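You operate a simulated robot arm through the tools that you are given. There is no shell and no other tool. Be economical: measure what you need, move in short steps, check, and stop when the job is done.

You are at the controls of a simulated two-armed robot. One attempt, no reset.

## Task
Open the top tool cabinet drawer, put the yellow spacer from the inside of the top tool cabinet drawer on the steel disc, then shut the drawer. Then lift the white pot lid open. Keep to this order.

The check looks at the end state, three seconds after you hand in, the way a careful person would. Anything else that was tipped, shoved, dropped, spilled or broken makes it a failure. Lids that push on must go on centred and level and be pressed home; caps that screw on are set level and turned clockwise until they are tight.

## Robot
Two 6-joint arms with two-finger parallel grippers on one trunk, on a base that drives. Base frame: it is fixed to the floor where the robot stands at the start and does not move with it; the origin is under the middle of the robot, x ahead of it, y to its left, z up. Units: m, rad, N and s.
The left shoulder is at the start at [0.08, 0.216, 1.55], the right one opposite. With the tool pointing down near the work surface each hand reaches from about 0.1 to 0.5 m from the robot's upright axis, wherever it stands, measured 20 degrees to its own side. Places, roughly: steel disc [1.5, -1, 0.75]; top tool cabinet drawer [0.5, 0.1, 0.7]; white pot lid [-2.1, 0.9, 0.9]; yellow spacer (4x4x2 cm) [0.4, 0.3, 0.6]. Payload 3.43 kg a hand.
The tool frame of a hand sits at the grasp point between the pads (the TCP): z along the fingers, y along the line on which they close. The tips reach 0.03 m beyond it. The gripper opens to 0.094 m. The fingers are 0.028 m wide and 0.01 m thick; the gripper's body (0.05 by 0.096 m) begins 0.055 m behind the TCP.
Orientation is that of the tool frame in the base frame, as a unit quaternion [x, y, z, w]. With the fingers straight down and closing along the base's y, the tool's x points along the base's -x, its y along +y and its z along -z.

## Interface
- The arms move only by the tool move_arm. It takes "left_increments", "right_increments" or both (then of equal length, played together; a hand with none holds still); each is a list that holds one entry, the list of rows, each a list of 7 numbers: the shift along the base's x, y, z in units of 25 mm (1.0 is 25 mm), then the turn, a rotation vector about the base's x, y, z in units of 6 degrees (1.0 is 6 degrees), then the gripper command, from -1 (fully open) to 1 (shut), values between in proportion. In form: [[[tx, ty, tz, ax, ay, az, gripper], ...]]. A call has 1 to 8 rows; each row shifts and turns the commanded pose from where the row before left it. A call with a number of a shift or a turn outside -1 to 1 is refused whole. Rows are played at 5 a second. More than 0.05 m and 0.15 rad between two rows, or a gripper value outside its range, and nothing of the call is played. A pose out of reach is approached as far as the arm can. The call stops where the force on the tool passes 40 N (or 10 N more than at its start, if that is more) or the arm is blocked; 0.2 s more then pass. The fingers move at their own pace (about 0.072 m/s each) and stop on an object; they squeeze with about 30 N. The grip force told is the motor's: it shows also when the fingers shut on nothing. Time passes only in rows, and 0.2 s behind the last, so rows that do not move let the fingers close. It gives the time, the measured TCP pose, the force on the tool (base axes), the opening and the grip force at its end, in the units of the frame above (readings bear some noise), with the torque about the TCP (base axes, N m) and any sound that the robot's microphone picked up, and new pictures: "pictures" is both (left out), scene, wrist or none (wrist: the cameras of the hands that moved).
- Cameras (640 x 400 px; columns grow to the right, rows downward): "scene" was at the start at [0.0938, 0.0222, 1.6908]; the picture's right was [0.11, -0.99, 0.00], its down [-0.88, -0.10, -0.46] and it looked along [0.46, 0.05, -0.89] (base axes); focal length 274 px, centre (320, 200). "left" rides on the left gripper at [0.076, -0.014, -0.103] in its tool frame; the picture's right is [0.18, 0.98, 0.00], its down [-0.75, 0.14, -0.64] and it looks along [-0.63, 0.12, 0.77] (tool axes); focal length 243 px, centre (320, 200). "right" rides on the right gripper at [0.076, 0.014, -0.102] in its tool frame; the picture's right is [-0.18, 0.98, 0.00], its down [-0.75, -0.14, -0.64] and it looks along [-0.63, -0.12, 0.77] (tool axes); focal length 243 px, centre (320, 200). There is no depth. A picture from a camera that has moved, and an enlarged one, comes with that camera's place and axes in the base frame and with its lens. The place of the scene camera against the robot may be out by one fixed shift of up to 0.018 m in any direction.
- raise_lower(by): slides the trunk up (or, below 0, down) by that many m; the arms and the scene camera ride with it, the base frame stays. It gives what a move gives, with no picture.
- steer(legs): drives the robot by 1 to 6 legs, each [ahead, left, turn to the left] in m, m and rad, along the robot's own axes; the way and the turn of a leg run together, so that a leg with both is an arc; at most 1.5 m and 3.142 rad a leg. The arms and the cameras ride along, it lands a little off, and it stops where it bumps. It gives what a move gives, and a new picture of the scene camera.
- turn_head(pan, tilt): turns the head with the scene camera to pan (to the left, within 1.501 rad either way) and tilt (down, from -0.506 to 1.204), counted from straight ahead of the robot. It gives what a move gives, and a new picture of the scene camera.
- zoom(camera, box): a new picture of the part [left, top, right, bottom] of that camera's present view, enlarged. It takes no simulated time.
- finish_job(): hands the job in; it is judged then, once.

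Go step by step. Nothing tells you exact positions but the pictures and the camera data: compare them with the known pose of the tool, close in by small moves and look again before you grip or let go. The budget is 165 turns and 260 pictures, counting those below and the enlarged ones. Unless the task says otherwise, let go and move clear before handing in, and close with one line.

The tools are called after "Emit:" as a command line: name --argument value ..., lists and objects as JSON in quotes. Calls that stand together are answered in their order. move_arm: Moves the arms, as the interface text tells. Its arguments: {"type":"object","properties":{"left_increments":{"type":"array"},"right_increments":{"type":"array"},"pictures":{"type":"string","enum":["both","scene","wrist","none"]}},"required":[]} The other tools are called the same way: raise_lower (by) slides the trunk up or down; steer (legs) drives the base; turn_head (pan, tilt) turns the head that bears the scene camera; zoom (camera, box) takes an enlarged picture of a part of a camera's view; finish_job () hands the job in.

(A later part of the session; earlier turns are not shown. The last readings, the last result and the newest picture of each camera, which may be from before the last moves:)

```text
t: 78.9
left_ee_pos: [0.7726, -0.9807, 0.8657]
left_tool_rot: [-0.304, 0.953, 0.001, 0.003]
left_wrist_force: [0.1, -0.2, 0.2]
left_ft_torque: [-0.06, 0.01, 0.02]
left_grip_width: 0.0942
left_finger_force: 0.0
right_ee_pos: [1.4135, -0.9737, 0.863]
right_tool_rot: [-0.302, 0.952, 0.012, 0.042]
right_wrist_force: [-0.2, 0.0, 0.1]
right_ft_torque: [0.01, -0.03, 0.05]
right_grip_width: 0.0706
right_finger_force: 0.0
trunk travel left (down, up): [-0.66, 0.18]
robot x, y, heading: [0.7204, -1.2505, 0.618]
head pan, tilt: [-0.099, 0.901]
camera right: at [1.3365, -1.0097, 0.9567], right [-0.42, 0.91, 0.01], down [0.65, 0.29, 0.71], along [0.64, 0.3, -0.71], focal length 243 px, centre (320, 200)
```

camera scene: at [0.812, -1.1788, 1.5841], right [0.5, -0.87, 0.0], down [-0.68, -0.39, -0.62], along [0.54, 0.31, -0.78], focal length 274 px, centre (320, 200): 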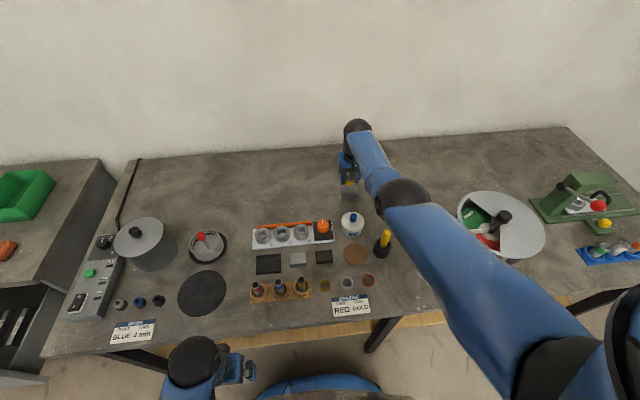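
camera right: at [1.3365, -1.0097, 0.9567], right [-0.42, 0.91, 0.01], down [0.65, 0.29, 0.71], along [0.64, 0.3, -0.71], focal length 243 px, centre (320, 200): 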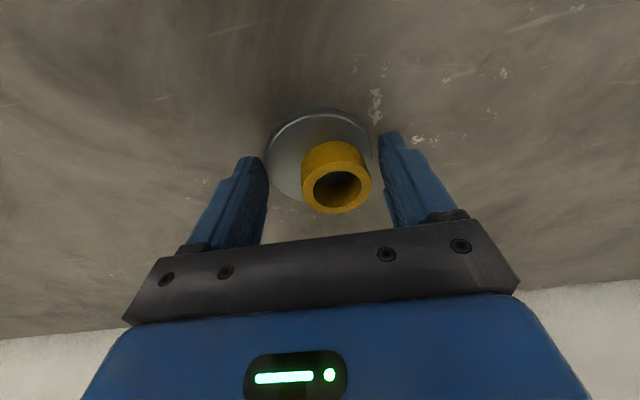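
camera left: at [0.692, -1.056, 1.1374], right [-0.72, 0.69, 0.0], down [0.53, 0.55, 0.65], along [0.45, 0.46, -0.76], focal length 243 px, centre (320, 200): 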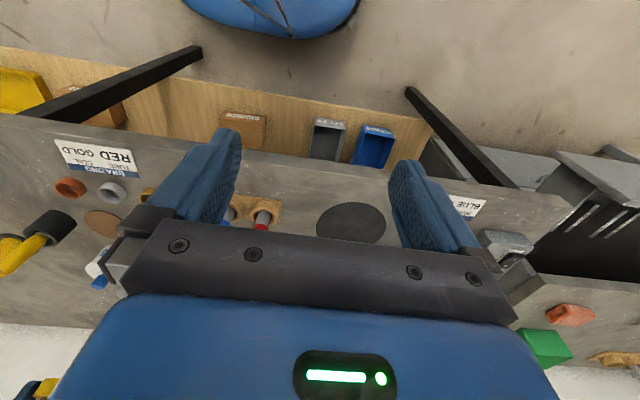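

Released. Lift straight up and check the result.

Emit:
move_arm --right_increments '[[[0, 0, 0.8, 0, 0, 0, -0.5], [0, 0, 1, 0, 0, 0, -0.5], [0, 0, 1, 0, 0, 0, -0.5]]]' --pictures "wrist"

```text
t: 79.7
left_ee_pos: [0.7729, -0.9813, 0.8652]
left_tool_rot: [-0.304, 0.953, 0.0, 0.002]
left_wrist_force: [0.5, -0.6, -0.3]
left_ft_torque: [0.02, -0.02, -0.01]
left_grip_width: 0.094
left_finger_force: 0.0
right_ee_pos: [1.4166, -0.9733, 0.9358]
right_tool_rot: [-0.302, 0.952, 0.013, 0.045]
right_wrist_force: [-0.2, -0.4, 1.0]
right_ft_torque: [0.01, -0.01, -0.02]
right_grip_width: 0.0703
right_finger_force: 0.0
trunk travel left (down, up): [-0.66, 0.18]
robot x, y, heading: [0.7219, -1.248, 0.621]
head pan, tilt: [-0.099, 0.901]
camera right: at [1.3377, -1.0092, 1.029], right [-0.42, 0.91, 0.02], down [0.65, 0.28, 0.71], along [0.64, 0.31, -0.71], focal length 243 px, centre (320, 200)
```

right: 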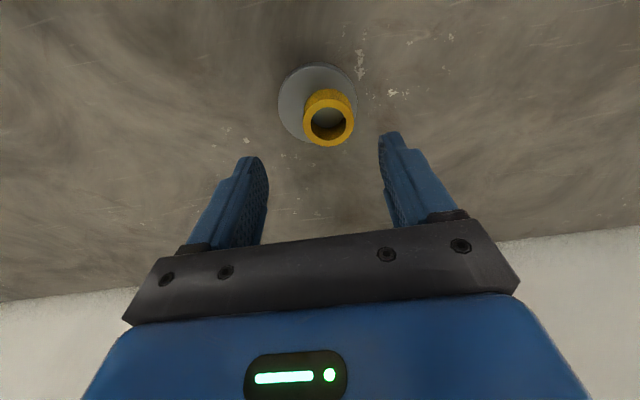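

Emit:
zoom --camera "right" --box '[240, 40, 400, 160]'

```text
3.33 times, centred on (320, 100) of right
camera zoom: at [1.3377, -1.0092, 1.029], right [-0.42, 0.91, 0.02], down [0.65, 0.28, 0.71], along [0.64, 0.31, -0.71], focal length 809 px, centre (320, 533)
```

zoom: 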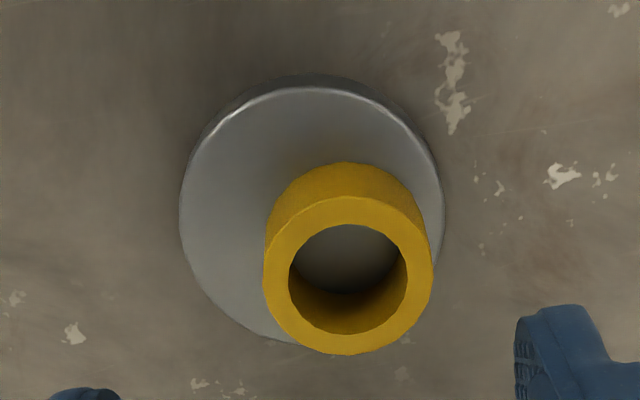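

The ring rests fully on the disc, level. Now raise the trunk and back away from the table.

Emit:
raise_lower --by 0.17

Emit:
steer --legs '[[-0.38, 0, 0]]'

```text
t: 81.7
left_ee_pos: [0.7735, -0.9812, 1.0352]
left_tool_rot: [-0.305, 0.952, 0.0, 0.002]
left_wrist_force: [-0.6, 0.1, -0.7]
left_ft_torque: [0.02, -0.01, -0.01]
left_grip_width: 0.094
left_finger_force: 0.0
right_ee_pos: [1.4178, -0.9716, 1.1049]
right_tool_rot: [-0.302, 0.952, 0.013, 0.045]
right_wrist_force: [0.0, -0.3, 0.5]
right_ft_torque: [-0.01, 0.03, 0.04]
right_grip_width: 0.0707
right_finger_force: 0.0
trunk travel left (down, up): [-0.83, 0.01]
robot x, y, heading: [0.7226, -1.2516, 0.62]
head pan, tilt: [-0.099, 0.901]
```

```text
t: 84.1
left_ee_pos: [0.4569, -1.2057, 1.0349]
left_tool_rot: [-0.305, 0.952, 0.0, 0.001]
left_wrist_force: [-0.2, -0.9, 0.3]
left_ft_torque: [-0.01, 0.0, 0.0]
left_grip_width: 0.094
left_finger_force: 0.0
right_ee_pos: [1.1022, -1.1962, 1.1039]
right_tool_rot: [-0.302, 0.952, 0.012, 0.043]
right_wrist_force: [0.3, 0.7, 0.0]
right_ft_torque: [-0.04, -0.01, 0.02]
right_grip_width: 0.0705
right_finger_force: 0.0
trunk travel left (down, up): [-0.83, 0.01]
robot x, y, heading: [0.4044, -1.4762, 0.619]
head pan, tilt: [-0.099, 0.901]
camera scene: at [0.4975, -1.4029, 1.7539], right [0.5, -0.87, 0.0], down [-0.68, -0.39, -0.62], along [0.54, 0.31, -0.79], focal length 274 px, centre (320, 200)
```

scene: 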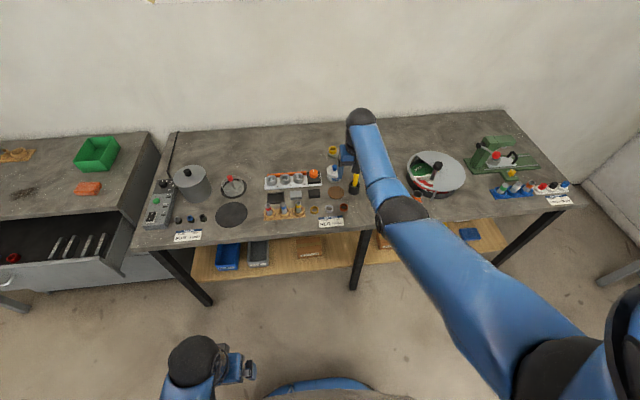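

Retract the right arm before moving sideways.

Emit:
move_arm --right_increments '[[[-0.81, -0.58, -0.1, 0, 0, 0, 1], [-0.81, -0.58, -0.1, 0, 0, 0, 1], [-0.81, -0.58, -0.1, 0, 0, 0, 1], [-0.81, -0.58, -0.1, 0, 0, 0, 1], [-0.81, -0.58, -0.3, 0, 0, 0, 1], [-0.81, -0.58, -0.4, 0, 0, 0, 1], [-0.81, -0.58, -0.4, 0, 0, 0, 1], [-0.81, -0.58, -0.4, 0, 0, 0, 1]]]' --pictures "none"

Emit:
steer --legs '[[0, 0.75, 0], [0, 0.6, 0]]'

```text
t: 85.9
left_ee_pos: [0.4542, -1.2081, 1.0359]
left_tool_rot: [-0.305, 0.952, 0.0, 0.002]
left_wrist_force: [-0.3, -0.6, 0.1]
left_ft_torque: [0.01, 0.0, -0.01]
left_grip_width: 0.094
left_finger_force: 0.0
right_ee_pos: [0.9375, -1.3137, 1.0571]
right_tool_rot: [-0.303, 0.952, 0.012, 0.045]
right_wrist_force: [-1.1, 0.1, -0.3]
right_ft_torque: [0.0, -0.04, 0.04]
right_grip_width: 0.0
right_finger_force: 30.1
trunk travel left (down, up): [-0.83, 0.01]
robot x, y, heading: [0.4038, -1.4797, 0.623]
head pan, tilt: [-0.099, 0.901]
```

```text
t: 92.9
left_ee_pos: [-0.3298, -0.1238, 1.0364]
left_tool_rot: [-0.312, 0.95, 0.001, 0.002]
left_wrist_force: [0.1, 0.0, -0.4]
left_ft_torque: [0.02, -0.01, 0.02]
left_grip_width: 0.094
left_finger_force: 0.1
right_ee_pos: [0.1536, -0.2245, 1.0567]
right_tool_rot: [-0.31, 0.95, 0.015, 0.044]
right_wrist_force: [0.1, 0.2, 0.4]
right_ft_torque: [0.0, 0.01, -0.02]
right_grip_width: 0.0001
right_finger_force: 30.1
trunk travel left (down, up): [-0.83, 0.01]
robot x, y, heading: [-0.3796, -0.3944, 0.632]
head pan, tilt: [-0.099, 0.901]
camera scene: at [-0.2883, -0.3235, 1.7542], right [0.51, -0.86, 0.0], down [-0.68, -0.4, -0.62], along [0.53, 0.32, -0.78], focal length 274 px, centre (320, 200)
```

scene: 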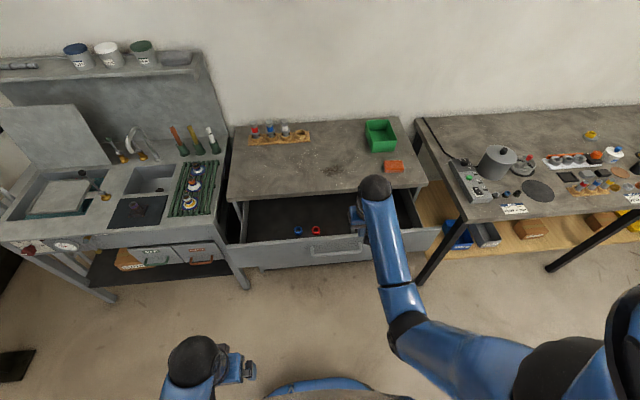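

Now bring the closed right hand down in front of the handle's middle (bar at n≈0.085, l≈-0.21).

Emit:
raise_lower --by -0.2

Emit:
move_arm --right_increments '[[[-0.35, 0.49, -0.9, 0, 0, 0, 1], [-0.35, 0.49, -0.9, 0, 0, 0, 1], [-0.35, 0.49, -0.9, 0, 0, 0, 1], [-0.35, 0.49, -0.9, 0, 0, 0, 1], [0, 0, -0.7, 0, 0, 0, 1]]]' --pictures "both"

```text
t: 95.1
left_ee_pos: [-0.3317, -0.1236, 0.8345]
left_tool_rot: [-0.311, 0.95, 0.001, 0.002]
left_wrist_force: [-0.2, -0.6, 0.5]
left_ft_torque: [0.0, 0.01, 0.02]
left_grip_width: 0.0938
left_finger_force: 0.0
right_ee_pos: [0.1548, -0.2209, 0.8583]
right_tool_rot: [-0.31, 0.95, 0.013, 0.045]
right_wrist_force: [0.0, -0.3, -0.5]
right_ft_torque: [0.04, -0.02, -0.01]
right_grip_width: 0.0
right_finger_force: 29.9
trunk travel left (down, up): [-0.63, 0.21]
robot x, y, heading: [-0.3788, -0.3901, 0.63]
head pan, tilt: [-0.099, 0.901]
```

```text
t: 96.3
left_ee_pos: [-0.3305, -0.1229, 0.8346]
left_tool_rot: [-0.311, 0.95, 0.001, 0.003]
left_wrist_force: [-0.6, -0.3, 1.2]
left_ft_torque: [0.0, 0.02, 0.02]
left_grip_width: 0.0939
left_finger_force: 0.0
right_ee_pos: [0.1195, -0.1743, 0.7507]
right_tool_rot: [-0.31, 0.95, 0.014, 0.045]
right_wrist_force: [-0.2, 1.0, 0.1]
right_ft_torque: [0.06, 0.02, 0.0]
right_grip_width: 0.0
right_finger_force: 29.8
trunk travel left (down, up): [-0.63, 0.21]
robot x, y, heading: [-0.3791, -0.3907, 0.63]
head pan, tilt: [-0.099, 0.901]
camera scene: at [-0.2896, -0.3215, 1.5542], right [0.51, -0.86, 0.0], down [-0.67, -0.4, -0.62], along [0.53, 0.32, -0.78], focal length 274 px, centre (320, 200)
camera right: at [0.0396, -0.2117, 0.8432], right [-0.43, 0.9, 0.02], down [0.64, 0.29, 0.71], along [0.64, 0.32, -0.7], focal length 243 px, centre (320, 200)
```

scene: 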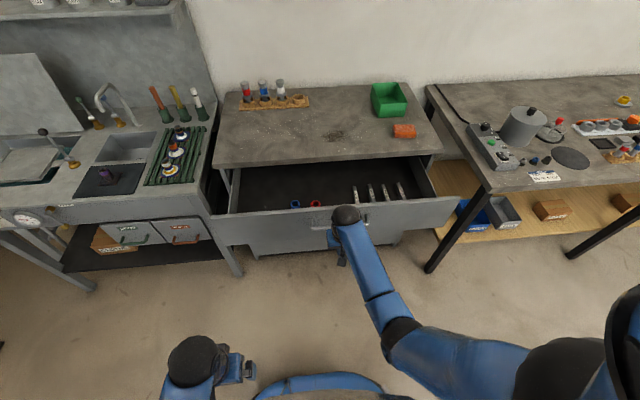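
right: 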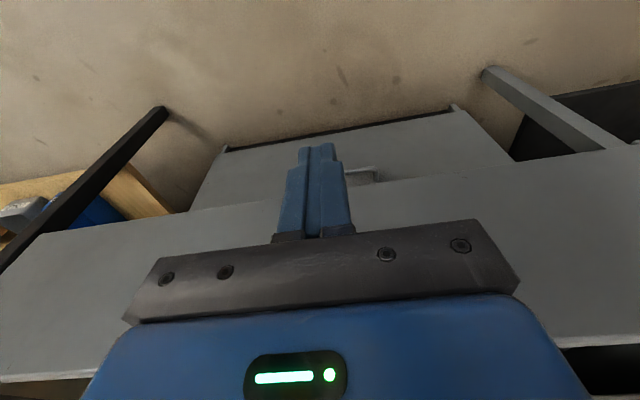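

Emit:
steer --legs '[[0.06, 0, -0.012]]'

Emit:
move_arm --right_increments '[[[0.815, 0.58, 0, 0, 0, 0, 1], [0.815, 0.58, 0, 0, 0, 0, 1], [0.815, 0.58, 0, 0, 0, 0, 1], [0.815, 0.58, 0, 0, 0, 0, 1]]]' --pictures "scene"

```text
t: 97.2
left_ee_pos: [-0.2831, -0.0922, 0.8361]
left_tool_rot: [-0.305, 0.952, 0.002, 0.005]
left_wrist_force: [-0.2, 0.4, 0.2]
left_ft_torque: [0.03, 0.01, 0.02]
left_grip_width: 0.0938
left_finger_force: 0.0
right_ee_pos: [0.1649, -0.1477, 0.7524]
right_tool_rot: [-0.303, 0.952, 0.014, 0.046]
right_wrist_force: [-0.9, -0.4, -0.4]
right_ft_torque: [0.01, -0.02, 0.03]
right_grip_width: 0.0003
right_finger_force: 29.8
trunk travel left (down, up): [-0.63, 0.21]
robot x, y, heading: [-0.3321, -0.3598, 0.62]
head pan, tilt: [-0.099, 0.901]
camera scene: at [-0.2474, -0.292, 1.5548], right [0.5, -0.87, 0.0], down [-0.68, -0.39, -0.63], along [0.54, 0.31, -0.78], focal length 274 px, centre (320, 200)
```

scene: 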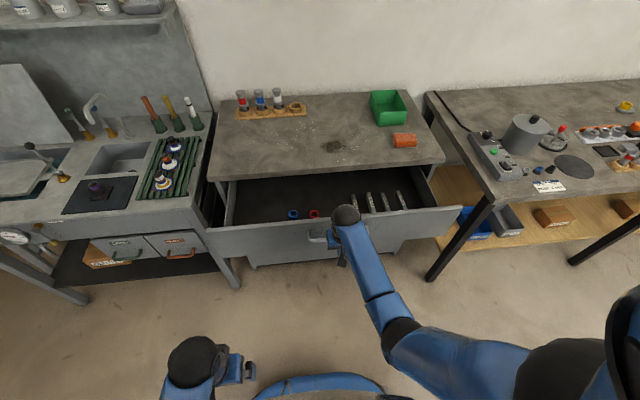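

```text
t: 98.2
left_ee_pos: [-0.2807, -0.0892, 0.8353]
left_tool_rot: [-0.305, 0.952, 0.002, 0.002]
left_wrist_force: [0.8, -1.1, 0.1]
left_ft_torque: [-0.01, -0.02, 0.01]
left_grip_width: 0.0938
left_finger_force: 0.0
right_ee_pos: [0.2511, -0.0862, 0.7493]
right_tool_rot: [-0.302, 0.952, 0.014, 0.045]
right_wrist_force: [-0.1, -0.1, -0.3]
right_ft_torque: [0.01, 0.01, 0.03]
right_grip_width: 0.0001
right_finger_force: 29.9
trunk travel left (down, up): [-0.63, 0.21]
robot x, y, heading: [-0.3295, -0.3587, 0.621]
head pan, tilt: [-0.099, 0.901]
camera scene: at [-0.2411, -0.2876, 1.554], right [0.5, -0.87, 0.0], down [-0.68, -0.39, -0.62], along [0.54, 0.31, -0.78], focal length 274 px, centre (320, 200)
```

scene: 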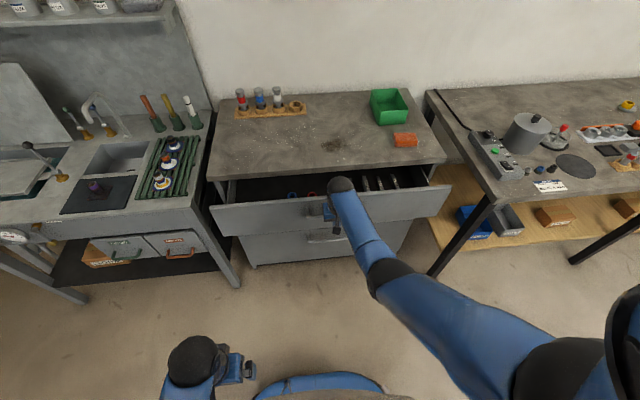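

Pushing works smoothly. Continue until it closes.

Emit:
move_arm --right_increments '[[[0.815, 0.58, 0, 0, 0, 0, 1], [0.815, 0.58, 0, 0, 0, 0, 1], [0.815, 0.58, 0, 0, 0, 0, 1], [0.815, 0.58, 0, 0, 0, 0, 1], [0.6, 0.43, 0, 0, 0, 0, 1], [0.4, 0.29, 0, 0, 0, 0, 1], [0.3, 0.2, 0, 0, 0, 0, 1]]]' --pictures "scene"

```text
t: 99.8
left_ee_pos: [-0.2812, -0.091, 0.8352]
left_tool_rot: [-0.305, 0.952, 0.0, 0.002]
left_wrist_force: [-0.3, 0.1, -0.3]
left_ft_torque: [0.02, -0.04, -0.02]
left_grip_width: 0.0942
left_finger_force: 0.0
right_ee_pos: [0.3096, -0.0573, 0.781]
right_tool_rot: [-0.304, 0.951, 0.013, 0.044]
right_wrist_force: [-2.1, -0.5, 0.5]
right_ft_torque: [0.0, 0.06, 0.02]
right_grip_width: 0.0001
right_finger_force: 30.0
right hand out of reach, approached as far as the arm can: row 3, 4, 5, 6, 7
trunk travel left (down, up): [-0.63, 0.21]
robot x, y, heading: [-0.3333, -0.3617, 0.618]
head pan, tilt: [-0.099, 0.901]
camera scene: at [-0.2427, -0.2889, 1.5543], right [0.5, -0.87, 0.0], down [-0.68, -0.39, -0.62], along [0.54, 0.31, -0.78], focal length 274 px, centre (320, 200)
```

scene: 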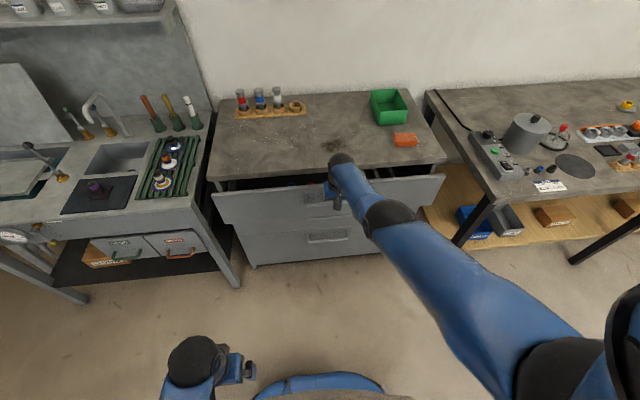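

The arm ran out of reach (hand rose). I'll bring the hand back down a bit and drive the base forward to continue pushing.

Emit:
move_arm --right_increments '[[[-0.815, -0.58, 0, 0, 0, 0, 1], [-0.815, -0.58, -0.7, 0, 0, 0, 1], [0, 0, -0.7, 0, 0, 0, 1]]]' --pictures "none"

Emit:
steer --legs '[[0.09, 0, 0]]'

```text
t: 100.7
left_ee_pos: [-0.2802, -0.0885, 0.8352]
left_tool_rot: [-0.305, 0.952, 0.001, 0.001]
left_wrist_force: [-0.1, 0.0, 0.7]
left_ft_torque: [0.06, 0.01, -0.01]
left_grip_width: 0.0938
left_finger_force: 0.1
right_ee_pos: [0.2671, -0.085, 0.7441]
right_tool_rot: [-0.304, 0.952, 0.014, 0.043]
right_wrist_force: [0.3, 0.4, -0.3]
right_ft_torque: [-0.02, 0.0, -0.03]
right_grip_width: 0.0
right_finger_force: 29.4
trunk travel left (down, up): [-0.63, 0.21]
robot x, y, heading: [-0.3286, -0.3579, 0.621]
head pan, tilt: [-0.099, 0.901]
```

```text
t: 101.8
left_ee_pos: [-0.2112, -0.0393, 0.836]
left_tool_rot: [-0.305, 0.952, 0.001, 0.003]
left_wrist_force: [-0.9, -0.2, -0.8]
left_ft_torque: [0.03, -0.02, 0.05]
left_grip_width: 0.0942
left_finger_force: 0.0
right_ee_pos: [0.338, -0.0345, 0.7478]
right_tool_rot: [-0.305, 0.951, 0.014, 0.046]
right_wrist_force: [-0.1, -0.5, -0.2]
right_ft_torque: [0.03, -0.04, -0.01]
right_grip_width: 0.0
right_finger_force: 29.8
trunk travel left (down, up): [-0.63, 0.21]
robot x, y, heading: [-0.2604, -0.3078, 0.619]
head pan, tilt: [-0.099, 0.901]
camera scene: at [-0.1742, -0.2394, 1.5547], right [0.5, -0.87, 0.0], down [-0.68, -0.39, -0.62], along [0.54, 0.31, -0.78], focal length 274 px, centre (320, 200)
```

scene: 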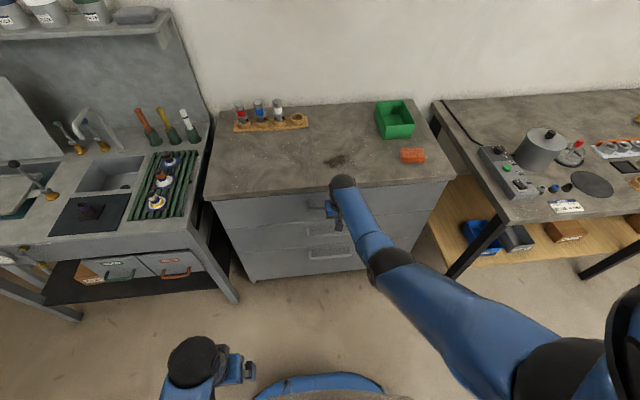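

Nearly shut. Retract the hand a little, step the base forward, then finish the push with the arm under force control.

Emit:
move_arm --right_increments '[[[-0.815, -0.58, 0, 0, 0, 0, 1], [-0.815, -0.58, 0, 0, 0, 0, 1], [-0.815, -0.58, 0, 0, 0, 0, 1]]]' --pictures "none"

Emit:
steer --legs '[[0.075, 0, 0]]'

Emit:
move_arm --right_increments '[[[0.5, 0.36, 0, 0, 0, 0, 1], [0.5, 0.36, 0, 0, 0, 0, 1], [0.5, 0.36, 0, 0, 0, 0, 1], [0.4, 0.29, 0, 0, 0, 0, 1]]]' --pictures "scene"

```text
t: 102.5
left_ee_pos: [-0.2088, -0.0383, 0.835]
left_tool_rot: [-0.306, 0.952, 0.0, 0.001]
left_wrist_force: [0.9, 0.2, 0.0]
left_ft_torque: [-0.02, 0.01, -0.04]
left_grip_width: 0.094
left_finger_force: 0.0
right_ee_pos: [0.2774, -0.0761, 0.747]
right_tool_rot: [-0.304, 0.951, 0.013, 0.044]
right_wrist_force: [0.6, 0.4, 0.7]
right_ft_torque: [0.02, -0.02, 0.0]
right_grip_width: 0.0
right_finger_force: 29.8
trunk travel left (down, up): [-0.63, 0.21]
robot x, y, heading: [-0.2612, -0.3068, 0.621]
head pan, tilt: [-0.099, 0.901]
```

```text
t: 103.6
left_ee_pos: [-0.1506, 0.0036, 0.8361]
left_tool_rot: [-0.306, 0.952, 0.0, 0.003]
left_wrist_force: [0.3, -0.5, -0.5]
left_ft_torque: [0.03, -0.03, 0.0]
left_grip_width: 0.0938
left_finger_force: 0.0
right_ee_pos: [0.3362, -0.0346, 0.7482]
right_tool_rot: [-0.305, 0.951, 0.014, 0.046]
right_wrist_force: [-0.5, 0.2, 0.0]
right_ft_torque: [-0.01, -0.02, -0.03]
right_grip_width: 0.0001
right_finger_force: 30.2
trunk travel left (down, up): [-0.63, 0.21]
robot x, y, heading: [-0.2003, -0.2625, 0.62]
head pan, tilt: [-0.099, 0.901]
camera scene: at [-0.1138, -0.1962, 1.5547], right [0.5, -0.87, 0.0], down [-0.68, -0.39, -0.62], along [0.54, 0.31, -0.78], focal length 274 px, centre (320, 200)
```

scene: 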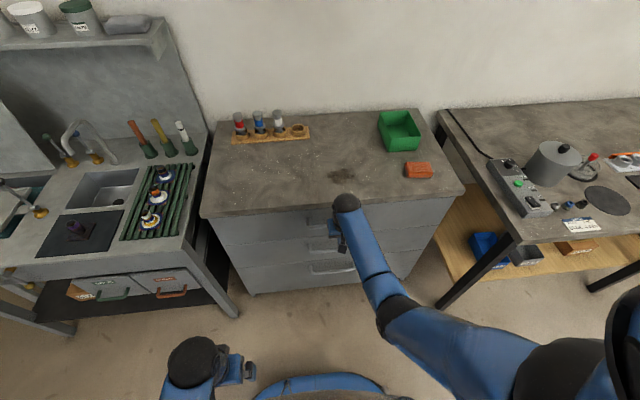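

```text
t: 104.4
left_ee_pos: [-0.1521, 0.0042, 0.8357]
left_tool_rot: [-0.306, 0.952, 0.0, 0.002]
left_wrist_force: [1.0, 0.1, 0.5]
left_ft_torque: [-0.01, 0.02, -0.02]
left_grip_width: 0.0942
left_finger_force: 0.1
right_ee_pos: [0.3621, -0.0151, 0.743]
right_tool_rot: [-0.306, 0.952, 0.009, 0.031]
right_wrist_force: [-13.6, -9.6, 9.1]
right_ft_torque: [0.27, -0.11, 0.26]
right_grip_width: 0.0001
right_finger_force: 29.9
trunk travel left (down, up): [-0.63, 0.21]
robot x, y, heading: [-0.2002, -0.2644, 0.621]
head pan, tilt: [-0.099, 0.901]
stopped in row 3 (right hand): the force on the tool passed its limit at 52 N (the readings are from after the stop); the commanded pose is now the measured one
camera scene: at [-0.1119, -0.1949, 1.5543], right [0.5, -0.87, 0.0], down [-0.68, -0.39, -0.62], along [0.54, 0.31, -0.78], focal length 274 px, centre (320, 200)
```

scene: 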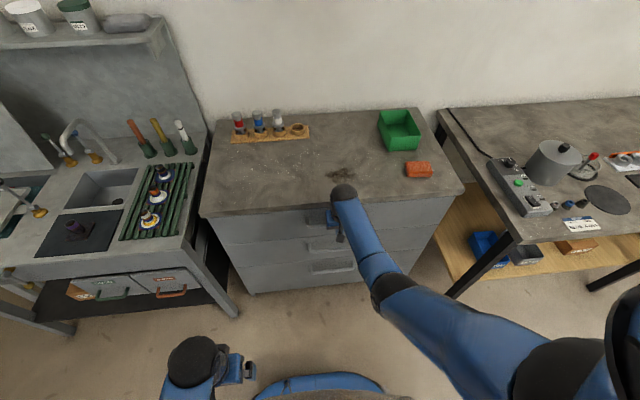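

The push ended at a hard stop at the expected closed position. Back the hand off and verify.

Emit:
move_arm --right_increments '[[[-0.815, -0.58, 0, 0, 0, 0, 1], [-0.815, -0.58, 0, 0, 0, 0, 1], [-0.815, -0.58, 0, 0, 0, 0, 1]]]' --pictures "none"

Emit:
steer --legs '[[-0.3, 0, 0]]'

Emit:
zoom --camera "scene" --box '[180, 130, 480, 310]'

```text
t: 105.2
left_ee_pos: [-0.1504, 0.0052, 0.8357]
left_tool_rot: [-0.306, 0.952, 0.001, 0.002]
left_wrist_force: [0.6, -0.2, -0.3]
left_ft_torque: [-0.01, 0.0, 0.02]
left_grip_width: 0.0942
left_finger_force: 0.0
right_ee_pos: [0.3043, -0.057, 0.7432]
right_tool_rot: [-0.306, 0.952, 0.01, 0.034]
right_wrist_force: [-0.7, -0.4, 0.7]
right_ft_torque: [0.0, 0.02, -0.02]
right_grip_width: 0.0
right_finger_force: 29.8
trunk travel left (down, up): [-0.63, 0.21]
robot x, y, heading: [-0.1984, -0.2627, 0.617]
head pan, tilt: [-0.099, 0.901]
```

```text
t: 107.2
left_ee_pos: [-0.3903, -0.1694, 0.8344]
left_tool_rot: [-0.306, 0.952, 0.0, 0.001]
left_wrist_force: [0.1, -0.3, -0.3]
left_ft_torque: [0.01, 0.0, 0.0]
left_grip_width: 0.0941
left_finger_force: 0.1
right_ee_pos: [0.0632, -0.2292, 0.7406]
right_tool_rot: [-0.305, 0.952, 0.01, 0.033]
right_wrist_force: [0.4, -0.7, 0.5]
right_ft_torque: [0.01, 0.04, 0.01]
right_grip_width: 0.0001
right_finger_force: 30.3
trunk travel left (down, up): [-0.63, 0.21]
robot x, y, heading: [-0.443, -0.4372, 0.623]
head pan, tilt: [-0.099, 0.901]
camera scene: at [-0.3506, -0.366, 1.554], right [0.5, -0.87, 0.0], down [-0.68, -0.39, -0.62], along [0.54, 0.31, -0.78], focal length 274 px, centre (320, 200)
```

scene: 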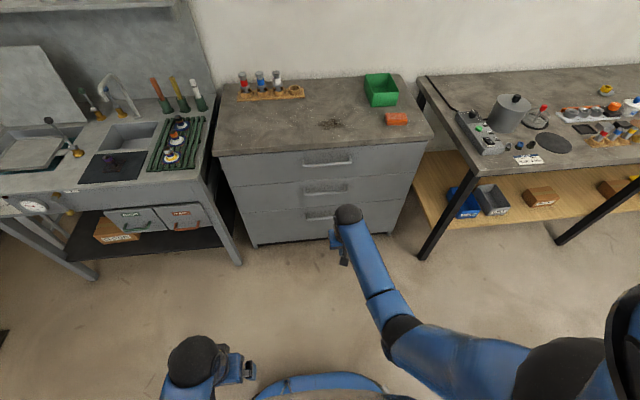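

```text
2.13 times, centred on (330, 220) of scene
camera zoom: at [-0.3506, -0.366, 1.554], right [0.5, -0.87, 0.0], down [-0.68, -0.39, -0.62], along [0.54, 0.31, -0.78], focal length 584 px, centre (299, 157)
```

zoom: 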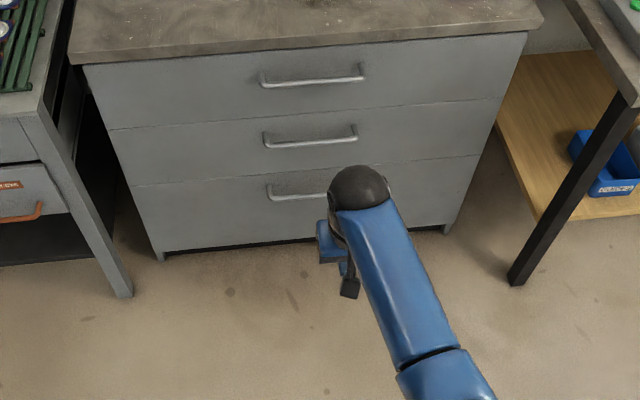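

The drawer is flush. Next, raise the trunk, turn toward the pot area (-2.1, 0.9) and look.

Emit:
raise_lower --by 0.18

Emit:
steer --legs '[[0, 0, 1.84]]'

Emit:
turn_head --pan 0 --tilt 0.5

```text
t: 109.2
left_ee_pos: [-0.3907, -0.168, 1.0137]
left_tool_rot: [-0.306, 0.952, 0.0, 0.002]
left_wrist_force: [-0.4, -0.2, 0.0]
left_ft_torque: [0.03, 0.03, 0.01]
left_grip_width: 0.0937
left_finger_force: 0.0
right_ee_pos: [0.062, -0.2303, 0.922]
right_tool_rot: [-0.306, 0.951, 0.01, 0.034]
right_wrist_force: [0.5, 0.6, -0.2]
right_ft_torque: [0.03, -0.02, 0.02]
right_grip_width: 0.0
right_finger_force: 29.8
trunk travel left (down, up): [-0.81, 0.03]
robot x, y, heading: [-0.4433, -0.4361, 0.624]
head pan, tilt: [-0.099, 0.901]
```

```text
t: 113.9
left_ee_pos: [-0.7163, -0.4485, 1.0144]
left_tool_rot: [0.935, -0.354, -0.001, -0.001]
left_wrist_force: [-0.1, -0.2, -0.5]
left_ft_torque: [-0.01, 0.01, 0.0]
left_grip_width: 0.094
left_finger_force: 0.0
right_ee_pos: [-0.7576, 0.0079, 0.9226]
right_tool_rot: [0.935, -0.354, -0.033, -0.013]
right_wrist_force: [-0.3, -0.1, 0.8]
right_ft_torque: [0.01, -0.03, 0.02]
right_grip_width: 0.0
right_finger_force: 30.2
trunk travel left (down, up): [-0.81, 0.03]
robot x, y, heading: [-0.442, -0.4365, 2.415]
head pan, tilt: [-0.099, 0.901]
camera scene: at [-0.5159, -0.3467, 1.7342], right [0.73, 0.68, 0.0], down [0.53, -0.58, -0.62], along [-0.42, 0.46, -0.78], focal length 274 px, centre (320, 200)
```

scene: 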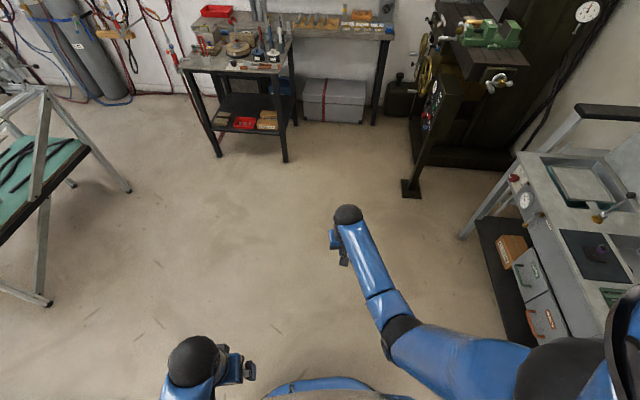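

```text
t: 114.8
left_ee_pos: [-0.7172, -0.4485, 1.0146]
left_tool_rot: [0.935, -0.354, -0.002, -0.001]
left_wrist_force: [-1.1, 0.0, -0.2]
left_ft_torque: [-0.01, 0.04, 0.0]
left_grip_width: 0.0938
left_finger_force: 0.0
right_ee_pos: [-0.7581, 0.0078, 0.9231]
right_tool_rot: [0.934, -0.355, -0.032, -0.013]
right_wrist_force: [-0.6, -0.1, 0.5]
right_ft_torque: [-0.05, 0.02, -0.01]
right_grip_width: 0.0
right_finger_force: 29.5
trunk travel left (down, up): [-0.81, 0.03]
robot x, y, heading: [-0.4401, -0.4344, 2.417]
head pan, tilt: [0.0, 0.499]
camera scene: at [-0.5329, -0.342, 1.768], right [0.66, 0.75, 0.0], down [0.36, -0.32, -0.88], along [-0.66, 0.58, -0.48], focal length 274 px, centre (320, 200)
```

scene: 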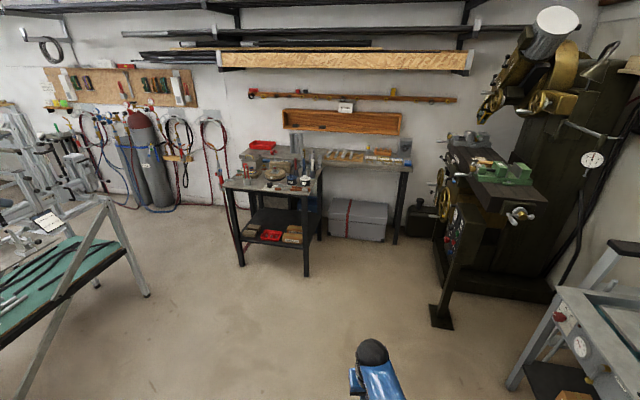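

Emit:
zoom --camera "scene" --box '[210, 130, 420, 280]'

Emit:
zoom --camera "scene" --box '[230, 140, 330, 200]'

```text
2.67 times, centred on (315, 205) of scene
camera zoom: at [-0.5329, -0.342, 1.768], right [0.66, 0.75, 0.0], down [0.36, -0.32, -0.88], along [-0.66, 0.58, -0.48], focal length 731 px, centre (333, 187)
```

zoom: 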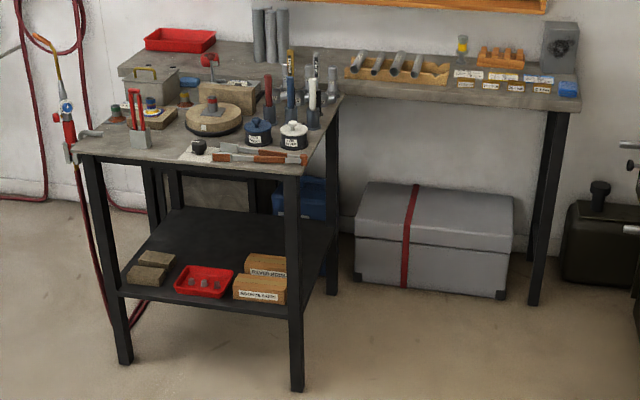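

```text
6.40 times, centred on (280, 170) of scene
camera zoom: at [-0.5329, -0.342, 1.768], right [0.66, 0.75, 0.0], down [0.36, -0.32, -0.88], along [-0.66, 0.58, -0.48], focal length 1754 px, centre (576, 392)
```

zoom: 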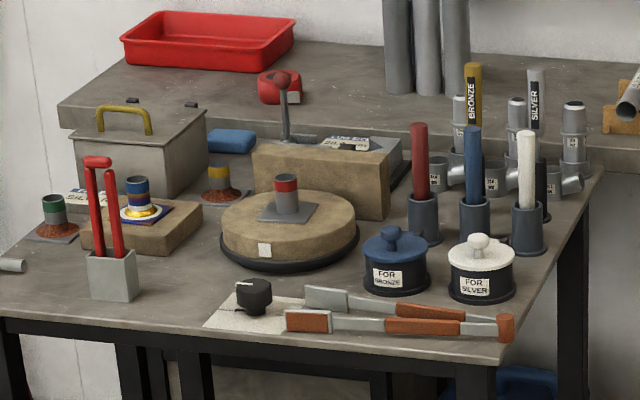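

The white lid is on the small "FOR SILVER" pot near the right front corner of the cart, around (-2.09, 0.87). I'll lift and retract the right hand, square up to the cart and approach.

Emit:
move_arm --right_increments '[[[0.75, -0.66, 1, 0, 0, 0, -1], [0.75, -0.66, 1, 0, 0, 0, -1], [0.75, -0.66, 1, 0, 0, 0, -1], [0.75, -0.66, 1, 0, 0, 0, -1]]]' --pictures "none"

Emit:
steer --legs '[[0, 0, -0.183], [1.3, 0.63, 0]]'

Emit:
turn_head --pan -0.15 --tilt 0.8

```text
t: 115.8
left_ee_pos: [-0.7159, -0.4481, 1.0158]
left_tool_rot: [0.935, -0.354, -0.001, 0.0]
left_wrist_force: [0.1, 0.0, -0.3]
left_ft_torque: [0.03, 0.0, -0.01]
left_grip_width: 0.0941
left_finger_force: 0.2
right_ee_pos: [-0.6842, -0.0602, 1.0247]
right_tool_rot: [0.935, -0.354, -0.033, -0.013]
right_wrist_force: [-0.1, 0.4, -0.1]
right_ft_torque: [0.0, 0.01, -0.03]
right_grip_width: 0.0942
right_finger_force: 0.1
trunk travel left (down, up): [-0.81, 0.03]
robot x, y, heading: [-0.4444, -0.4367, 2.417]
head pan, tilt: [0.0, 0.499]
```

```text
t: 123.8
left_ee_pos: [-2.0267, 0.2459, 1.0153]
left_tool_rot: [0.898, -0.44, -0.001, 0.0]
left_wrist_force: [-0.2, -0.4, -0.2]
left_ft_torque: [-0.01, 0.03, -0.02]
left_grip_width: 0.0939
left_finger_force: 0.0
right_ee_pos: [-1.9222, 0.6217, 1.0236]
right_tool_rot: [0.897, -0.44, -0.032, -0.016]
right_wrist_force: [-0.6, -0.1, -0.1]
right_ft_torque: [-0.02, 0.0, 0.01]
right_grip_width: 0.094
right_finger_force: 0.0
trunk travel left (down, up): [-0.81, 0.03]
robot x, y, heading: [-1.7562, 0.2044, 2.232]
head pan, tilt: [0.0, 0.499]
camera scene: at [-1.8293, 0.3154, 1.7682], right [0.79, 0.61, 0.0], down [0.29, -0.38, -0.88], along [-0.54, 0.69, -0.48], focal length 274 px, centre (320, 200)
```

scene: 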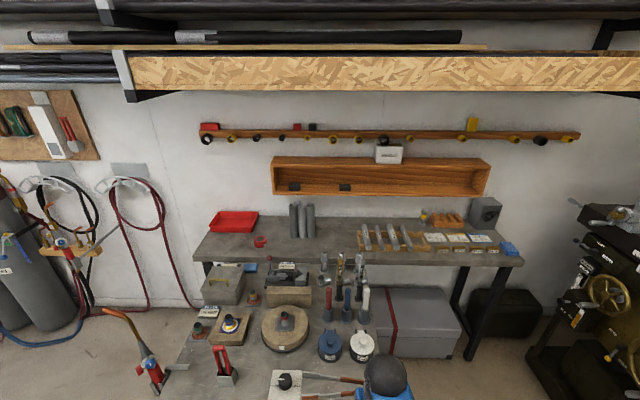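

```text
t: 124.6
left_ee_pos: [-2.0259, 0.2455, 1.0151]
left_tool_rot: [0.898, -0.44, -0.001, -0.002]
left_wrist_force: [-0.1, -0.8, 0.4]
left_ft_torque: [0.02, 0.04, -0.02]
left_grip_width: 0.0943
left_finger_force: 0.3
right_ee_pos: [-1.9229, 0.6224, 1.0232]
right_tool_rot: [0.897, -0.44, -0.03, -0.016]
right_wrist_force: [-0.3, 0.1, -0.2]
right_ft_torque: [0.03, -0.01, 0.01]
right_grip_width: 0.0942
right_finger_force: 0.0
trunk travel left (down, up): [-0.81, 0.03]
robot x, y, heading: [-1.7546, 0.2024, 2.231]
head pan, tilt: [-0.15, 0.799]
camera scene: at [-1.8141, 0.3146, 1.7422], right [0.87, 0.49, 0.0], down [0.35, -0.63, -0.7], along [-0.34, 0.61, -0.72], focal length 274 px, centre (320, 200)
```

scene: 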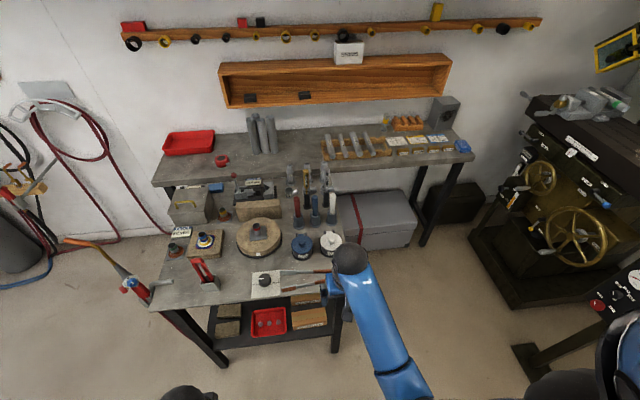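

Emit:
zoom --camera "scene" --box '[270, 200, 370, 280]'

Emit:
zoom --camera "right" --box '[0, 0, 640, 400]'

```text
5.00 times, centred on (320, 240) of scene
camera zoom: at [-1.8141, 0.3146, 1.7422], right [0.87, 0.49, 0.0], down [0.35, -0.63, -0.7], along [-0.34, 0.61, -0.72], focal length 1370 px, centre (320, 0)
```

zoom: 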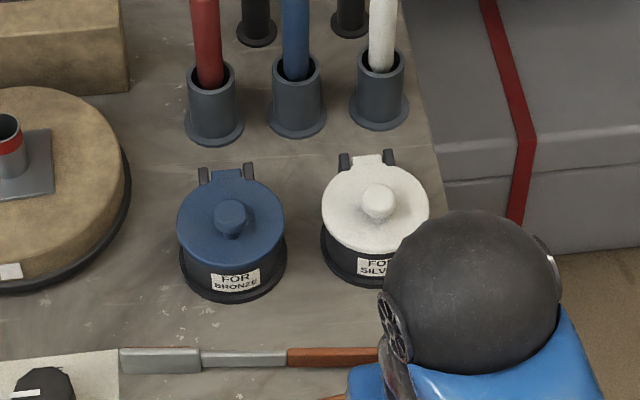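

```text
1.00 times, centred on (320, 200) of right (not enlarged: the box is as wide or as high as the picture)
camera zoom: at [-1.8846, 0.5488, 1.1191], right [-0.89, -0.46, 0.01], down [-0.32, 0.64, 0.69], along [-0.32, 0.61, -0.72], focal length 243 px, centre (320, 200)
```

zoom: 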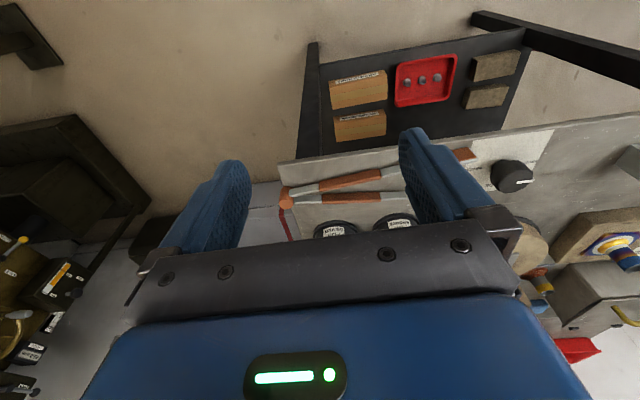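

It's a hinged lid: hinge at the back, knob on top. My plan is to straddle the knob from the front with the fingers pitched forward, then swing it up and back about the hinge. First pitch the right hand about 55° forward.

Emit:
move_arm --right_increments '[[[0, 0, 0, 0.788, 0.616, 0, -0.4], [0, 0, 0, 0.788, 0.616, 0, -0.4], [0, 0, 0, 0.788, 0.616, 0, -0.4], [0, 0, 0, 0.788, 0.616, 0, -0.4], [0, 0, 0, 0.788, 0.616, 0, -0.4], [0, 0, 0, 0.788, 0.616, 0, -0.4], [0, 0, 0, 0.788, 0.616, 0, -0.4], [0, 0, 0, 0.788, 0.616, 0, -0.4]]]' --pictures "wrist"

```text
t: 126.4
left_ee_pos: [-2.0272, 0.2448, 1.0152]
left_tool_rot: [0.898, -0.44, -0.001, 0.0]
left_wrist_force: [0.6, 0.3, -0.4]
left_ft_torque: [-0.01, -0.02, -0.03]
left_grip_width: 0.094
left_finger_force: 0.0
right_ee_pos: [-1.9217, 0.6225, 1.0238]
right_tool_rot: [0.806, -0.395, -0.396, -0.193]
right_wrist_force: [-0.3, 0.4, -0.3]
right_ft_torque: [0.02, 0.01, -0.02]
right_grip_width: 0.066
right_finger_force: 0.1
trunk travel left (down, up): [-0.81, 0.03]
robot x, y, heading: [-1.7584, 0.2023, 2.229]
head pan, tilt: [-0.15, 0.799]
camera right: at [-1.8564, 0.5133, 1.0249], right [-0.85, -0.51, 0.15], down [0.14, 0.05, 0.99], along [-0.52, 0.86, 0.03], focal length 243 px, centre (320, 200)
```

right: 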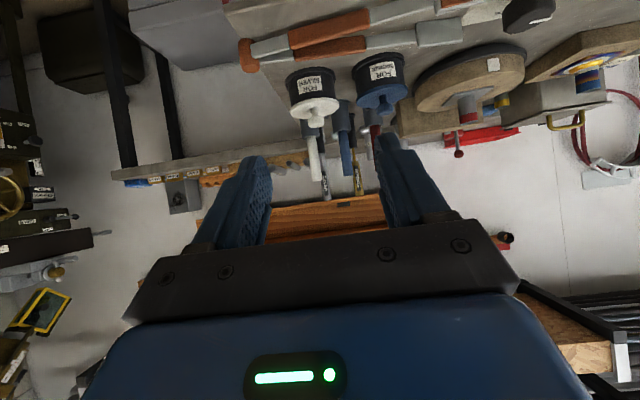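

From here the wrist camera sees the knob well. I'll drive 18 cm forward and take another wrist view to triangulate.

Emit:
steer --legs '[[0.18, 0, 0]]'

Emit:
zoom --camera "right" --box '[160, 0, 480, 200]'

Emit:
zoom --camera "scene" --box '[250, 200, 410, 300]'

```text
t: 127.9
left_ee_pos: [-2.1365, 0.3855, 1.0162]
left_tool_rot: [0.898, -0.44, -0.003, -0.002]
left_wrist_force: [0.2, 0.2, 0.1]
left_ft_torque: [0.02, -0.01, -0.04]
left_grip_width: 0.0941
left_finger_force: 0.1
right_ee_pos: [-2.0322, 0.7645, 1.0244]
right_tool_rot: [0.806, -0.395, -0.396, -0.193]
right_wrist_force: [1.1, -0.6, 0.2]
right_ft_torque: [0.01, 0.01, -0.02]
right_grip_width: 0.0659
right_finger_force: 0.2
trunk travel left (down, up): [-0.81, 0.03]
robot x, y, heading: [-1.8719, 0.3488, 2.231]
head pan, tilt: [-0.15, 0.799]
camera scene: at [-1.9222, 0.454, 1.7426], right [0.87, 0.49, 0.0], down [0.35, -0.62, -0.7], along [-0.34, 0.61, -0.71], focal length 274 px, centre (320, 200)
```

scene: 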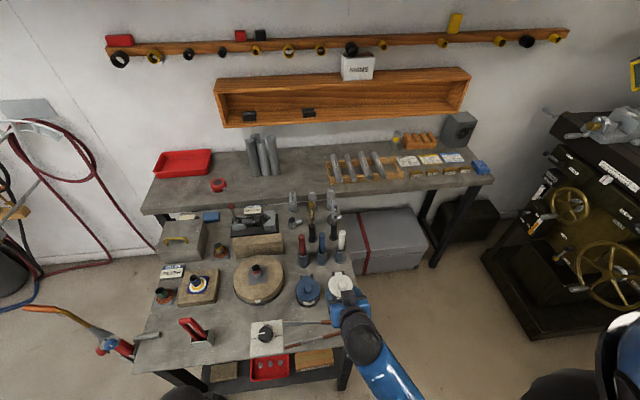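

```text
2.00 times, centred on (320, 100) of right
camera zoom: at [-1.9665, 0.655, 1.0258], right [-0.85, -0.51, 0.15], down [0.14, 0.05, 0.99], along [-0.51, 0.86, 0.03], focal length 485 px, centre (320, 400)
```

zoom: 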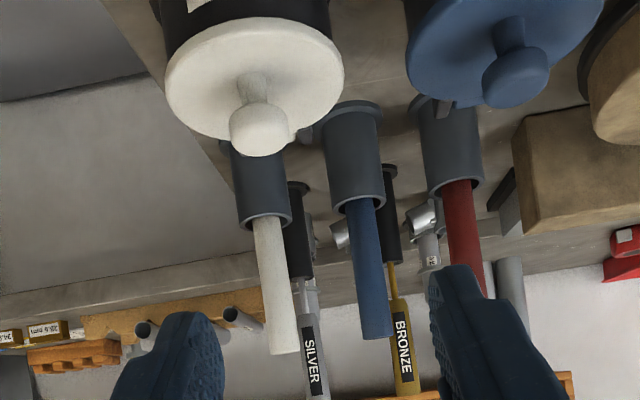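

```text
4.00 times, centred on (330, 250) of scene
camera zoom: at [-1.9222, 0.454, 1.7426], right [0.87, 0.49, 0.0], down [0.35, -0.62, -0.7], along [-0.34, 0.61, -0.71], focal length 1096 px, centre (280, 0)
```

zoom: 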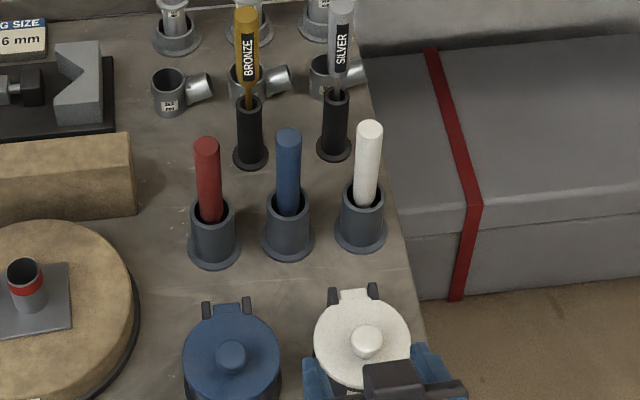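

The ball knob is at about (-2.066, 0.8385, 0.914), with the hinge directly behind it (heading ≈2.30). I'll move to a pre-grasp pose 8 cm short along the tool axis, with the fingers pitched 65°.

Emit:
move_arm --right_increments '[[[0.36, 0.09, -0.91, 0.5, 0.44, 0.2, -0.4], [0.36, 0.09, -0.91, 0.5, 0.44, 0.2, -0.4], [0.36, 0.09, -0.91, 0.5, 0.44, 0.2, -0.4]]]' --pictures "both"

```text
t: 128.7
left_ee_pos: [-2.1384, 0.3887, 1.015]
left_tool_rot: [0.898, -0.44, -0.002, -0.001]
left_wrist_force: [-0.2, 0.6, -0.2]
left_ft_torque: [-0.02, 0.03, -0.03]
left_grip_width: 0.0939
left_finger_force: 0.0
right_ee_pos: [-2.0057, 0.7732, 0.9549]
right_tool_rot: [0.772, -0.349, -0.486, -0.214]
right_wrist_force: [-0.4, 0.0, -0.7]
right_ft_torque: [0.02, 0.01, 0.03]
right_grip_width: 0.0659
right_finger_force: 0.0
trunk travel left (down, up): [-0.81, 0.03]
robot x, y, heading: [-1.868, 0.3498, 2.235]
head pan, tilt: [-0.15, 0.799]
camera scene: at [-1.9257, 0.4584, 1.7422], right [0.87, 0.49, 0.0], down [0.35, -0.63, -0.7], along [-0.34, 0.61, -0.72], focal length 274 px, centre (320, 200)
camera right: at [-1.9355, 0.6703, 0.929], right [-0.79, -0.59, 0.17], down [0.28, -0.09, 0.96], along [-0.55, 0.8, 0.23], focal length 243 px, centre (320, 200)
```

scene: 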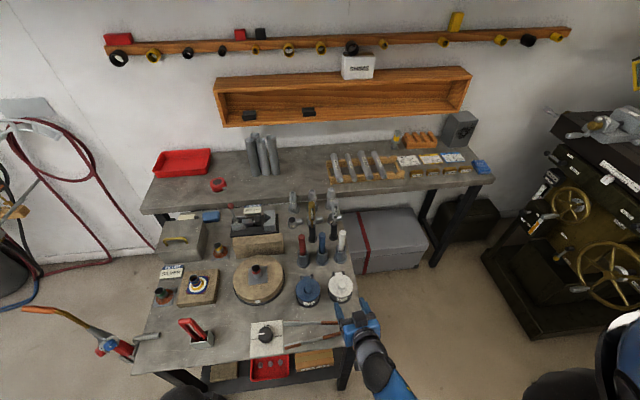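
right: 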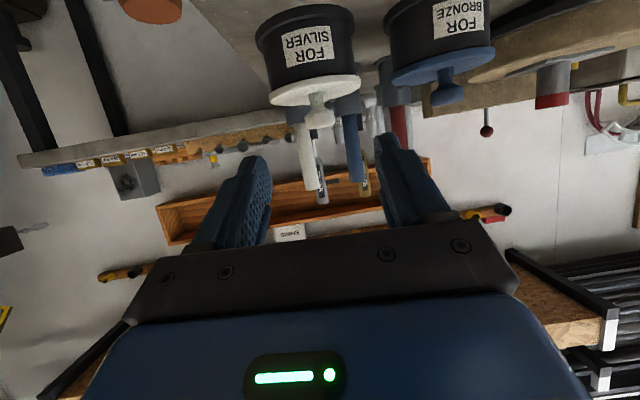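

Prediction confirmed. Advance to straddle the knob.

Emit:
move_arm --right_increments '[[[-0.64, 0.7, -0.46, 0, 0, 0, -0.4], [-0.64, 0.7, -0.46, 0, 0, 0, -0.4], [-0.64, 0.7, -0.46, 0, 0, 0, -0.4]]]' --pictures "both"

Emit:
zoom --camera "scene" --box '[290, 240, 390, 320]'

```text
t: 129.5
left_ee_pos: [-2.139, 0.3897, 1.0149]
left_tool_rot: [0.898, -0.44, -0.001, -0.001]
left_wrist_force: [-0.8, 0.2, -0.4]
left_ft_torque: [0.0, -0.01, -0.02]
left_grip_width: 0.094
left_finger_force: 0.1
right_ee_pos: [-2.055, 0.8259, 0.9209]
right_tool_rot: [0.772, -0.351, -0.485, -0.215]
right_wrist_force: [-0.2, 0.4, -1.2]
right_ft_torque: [0.0, 0.0, -0.02]
right_grip_width: 0.0658
right_finger_force: 0.1
trunk travel left (down, up): [-0.81, 0.03]
robot x, y, heading: [-1.866, 0.352, 2.226]
head pan, tilt: [-0.15, 0.799]
camera scene: at [-1.9269, 0.4598, 1.742], right [0.87, 0.49, 0.0], down [0.35, -0.63, -0.7], along [-0.34, 0.61, -0.72], focal length 274 px, centre (320, 200)
camera right: at [-1.985, 0.7236, 0.8961], right [-0.79, -0.59, 0.17], down [0.28, -0.09, 0.96], along [-0.55, 0.8, 0.23], focal length 243 px, centre (320, 200)
```

scene: 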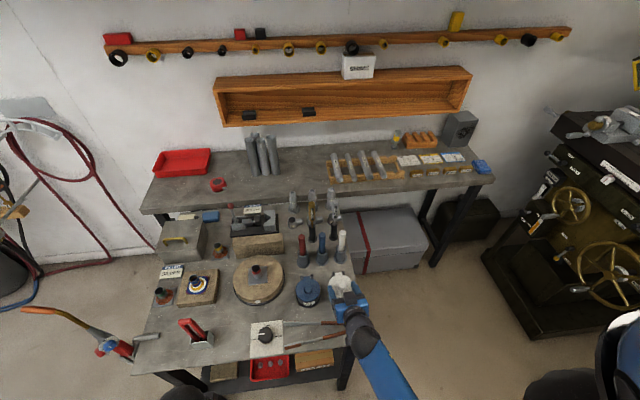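
right: 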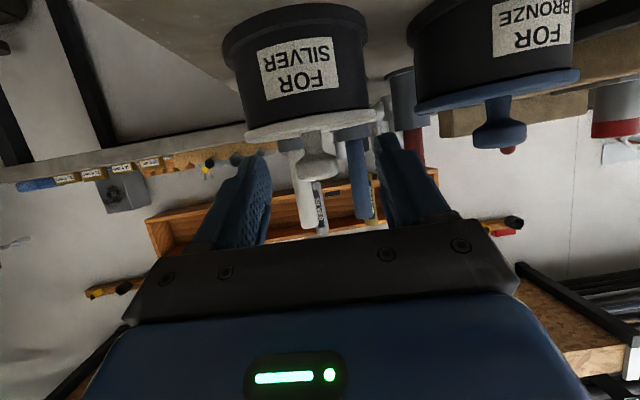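

```text
5.00 times, centred on (340, 280) of scene
camera zoom: at [-1.9269, 0.4598, 1.742], right [0.87, 0.49, 0.0], down [0.35, -0.63, -0.7], along [-0.34, 0.61, -0.72], focal length 1370 px, centre (220, -200)
```

zoom: 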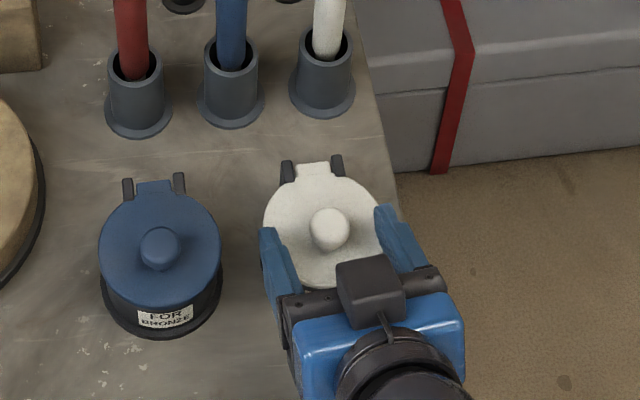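

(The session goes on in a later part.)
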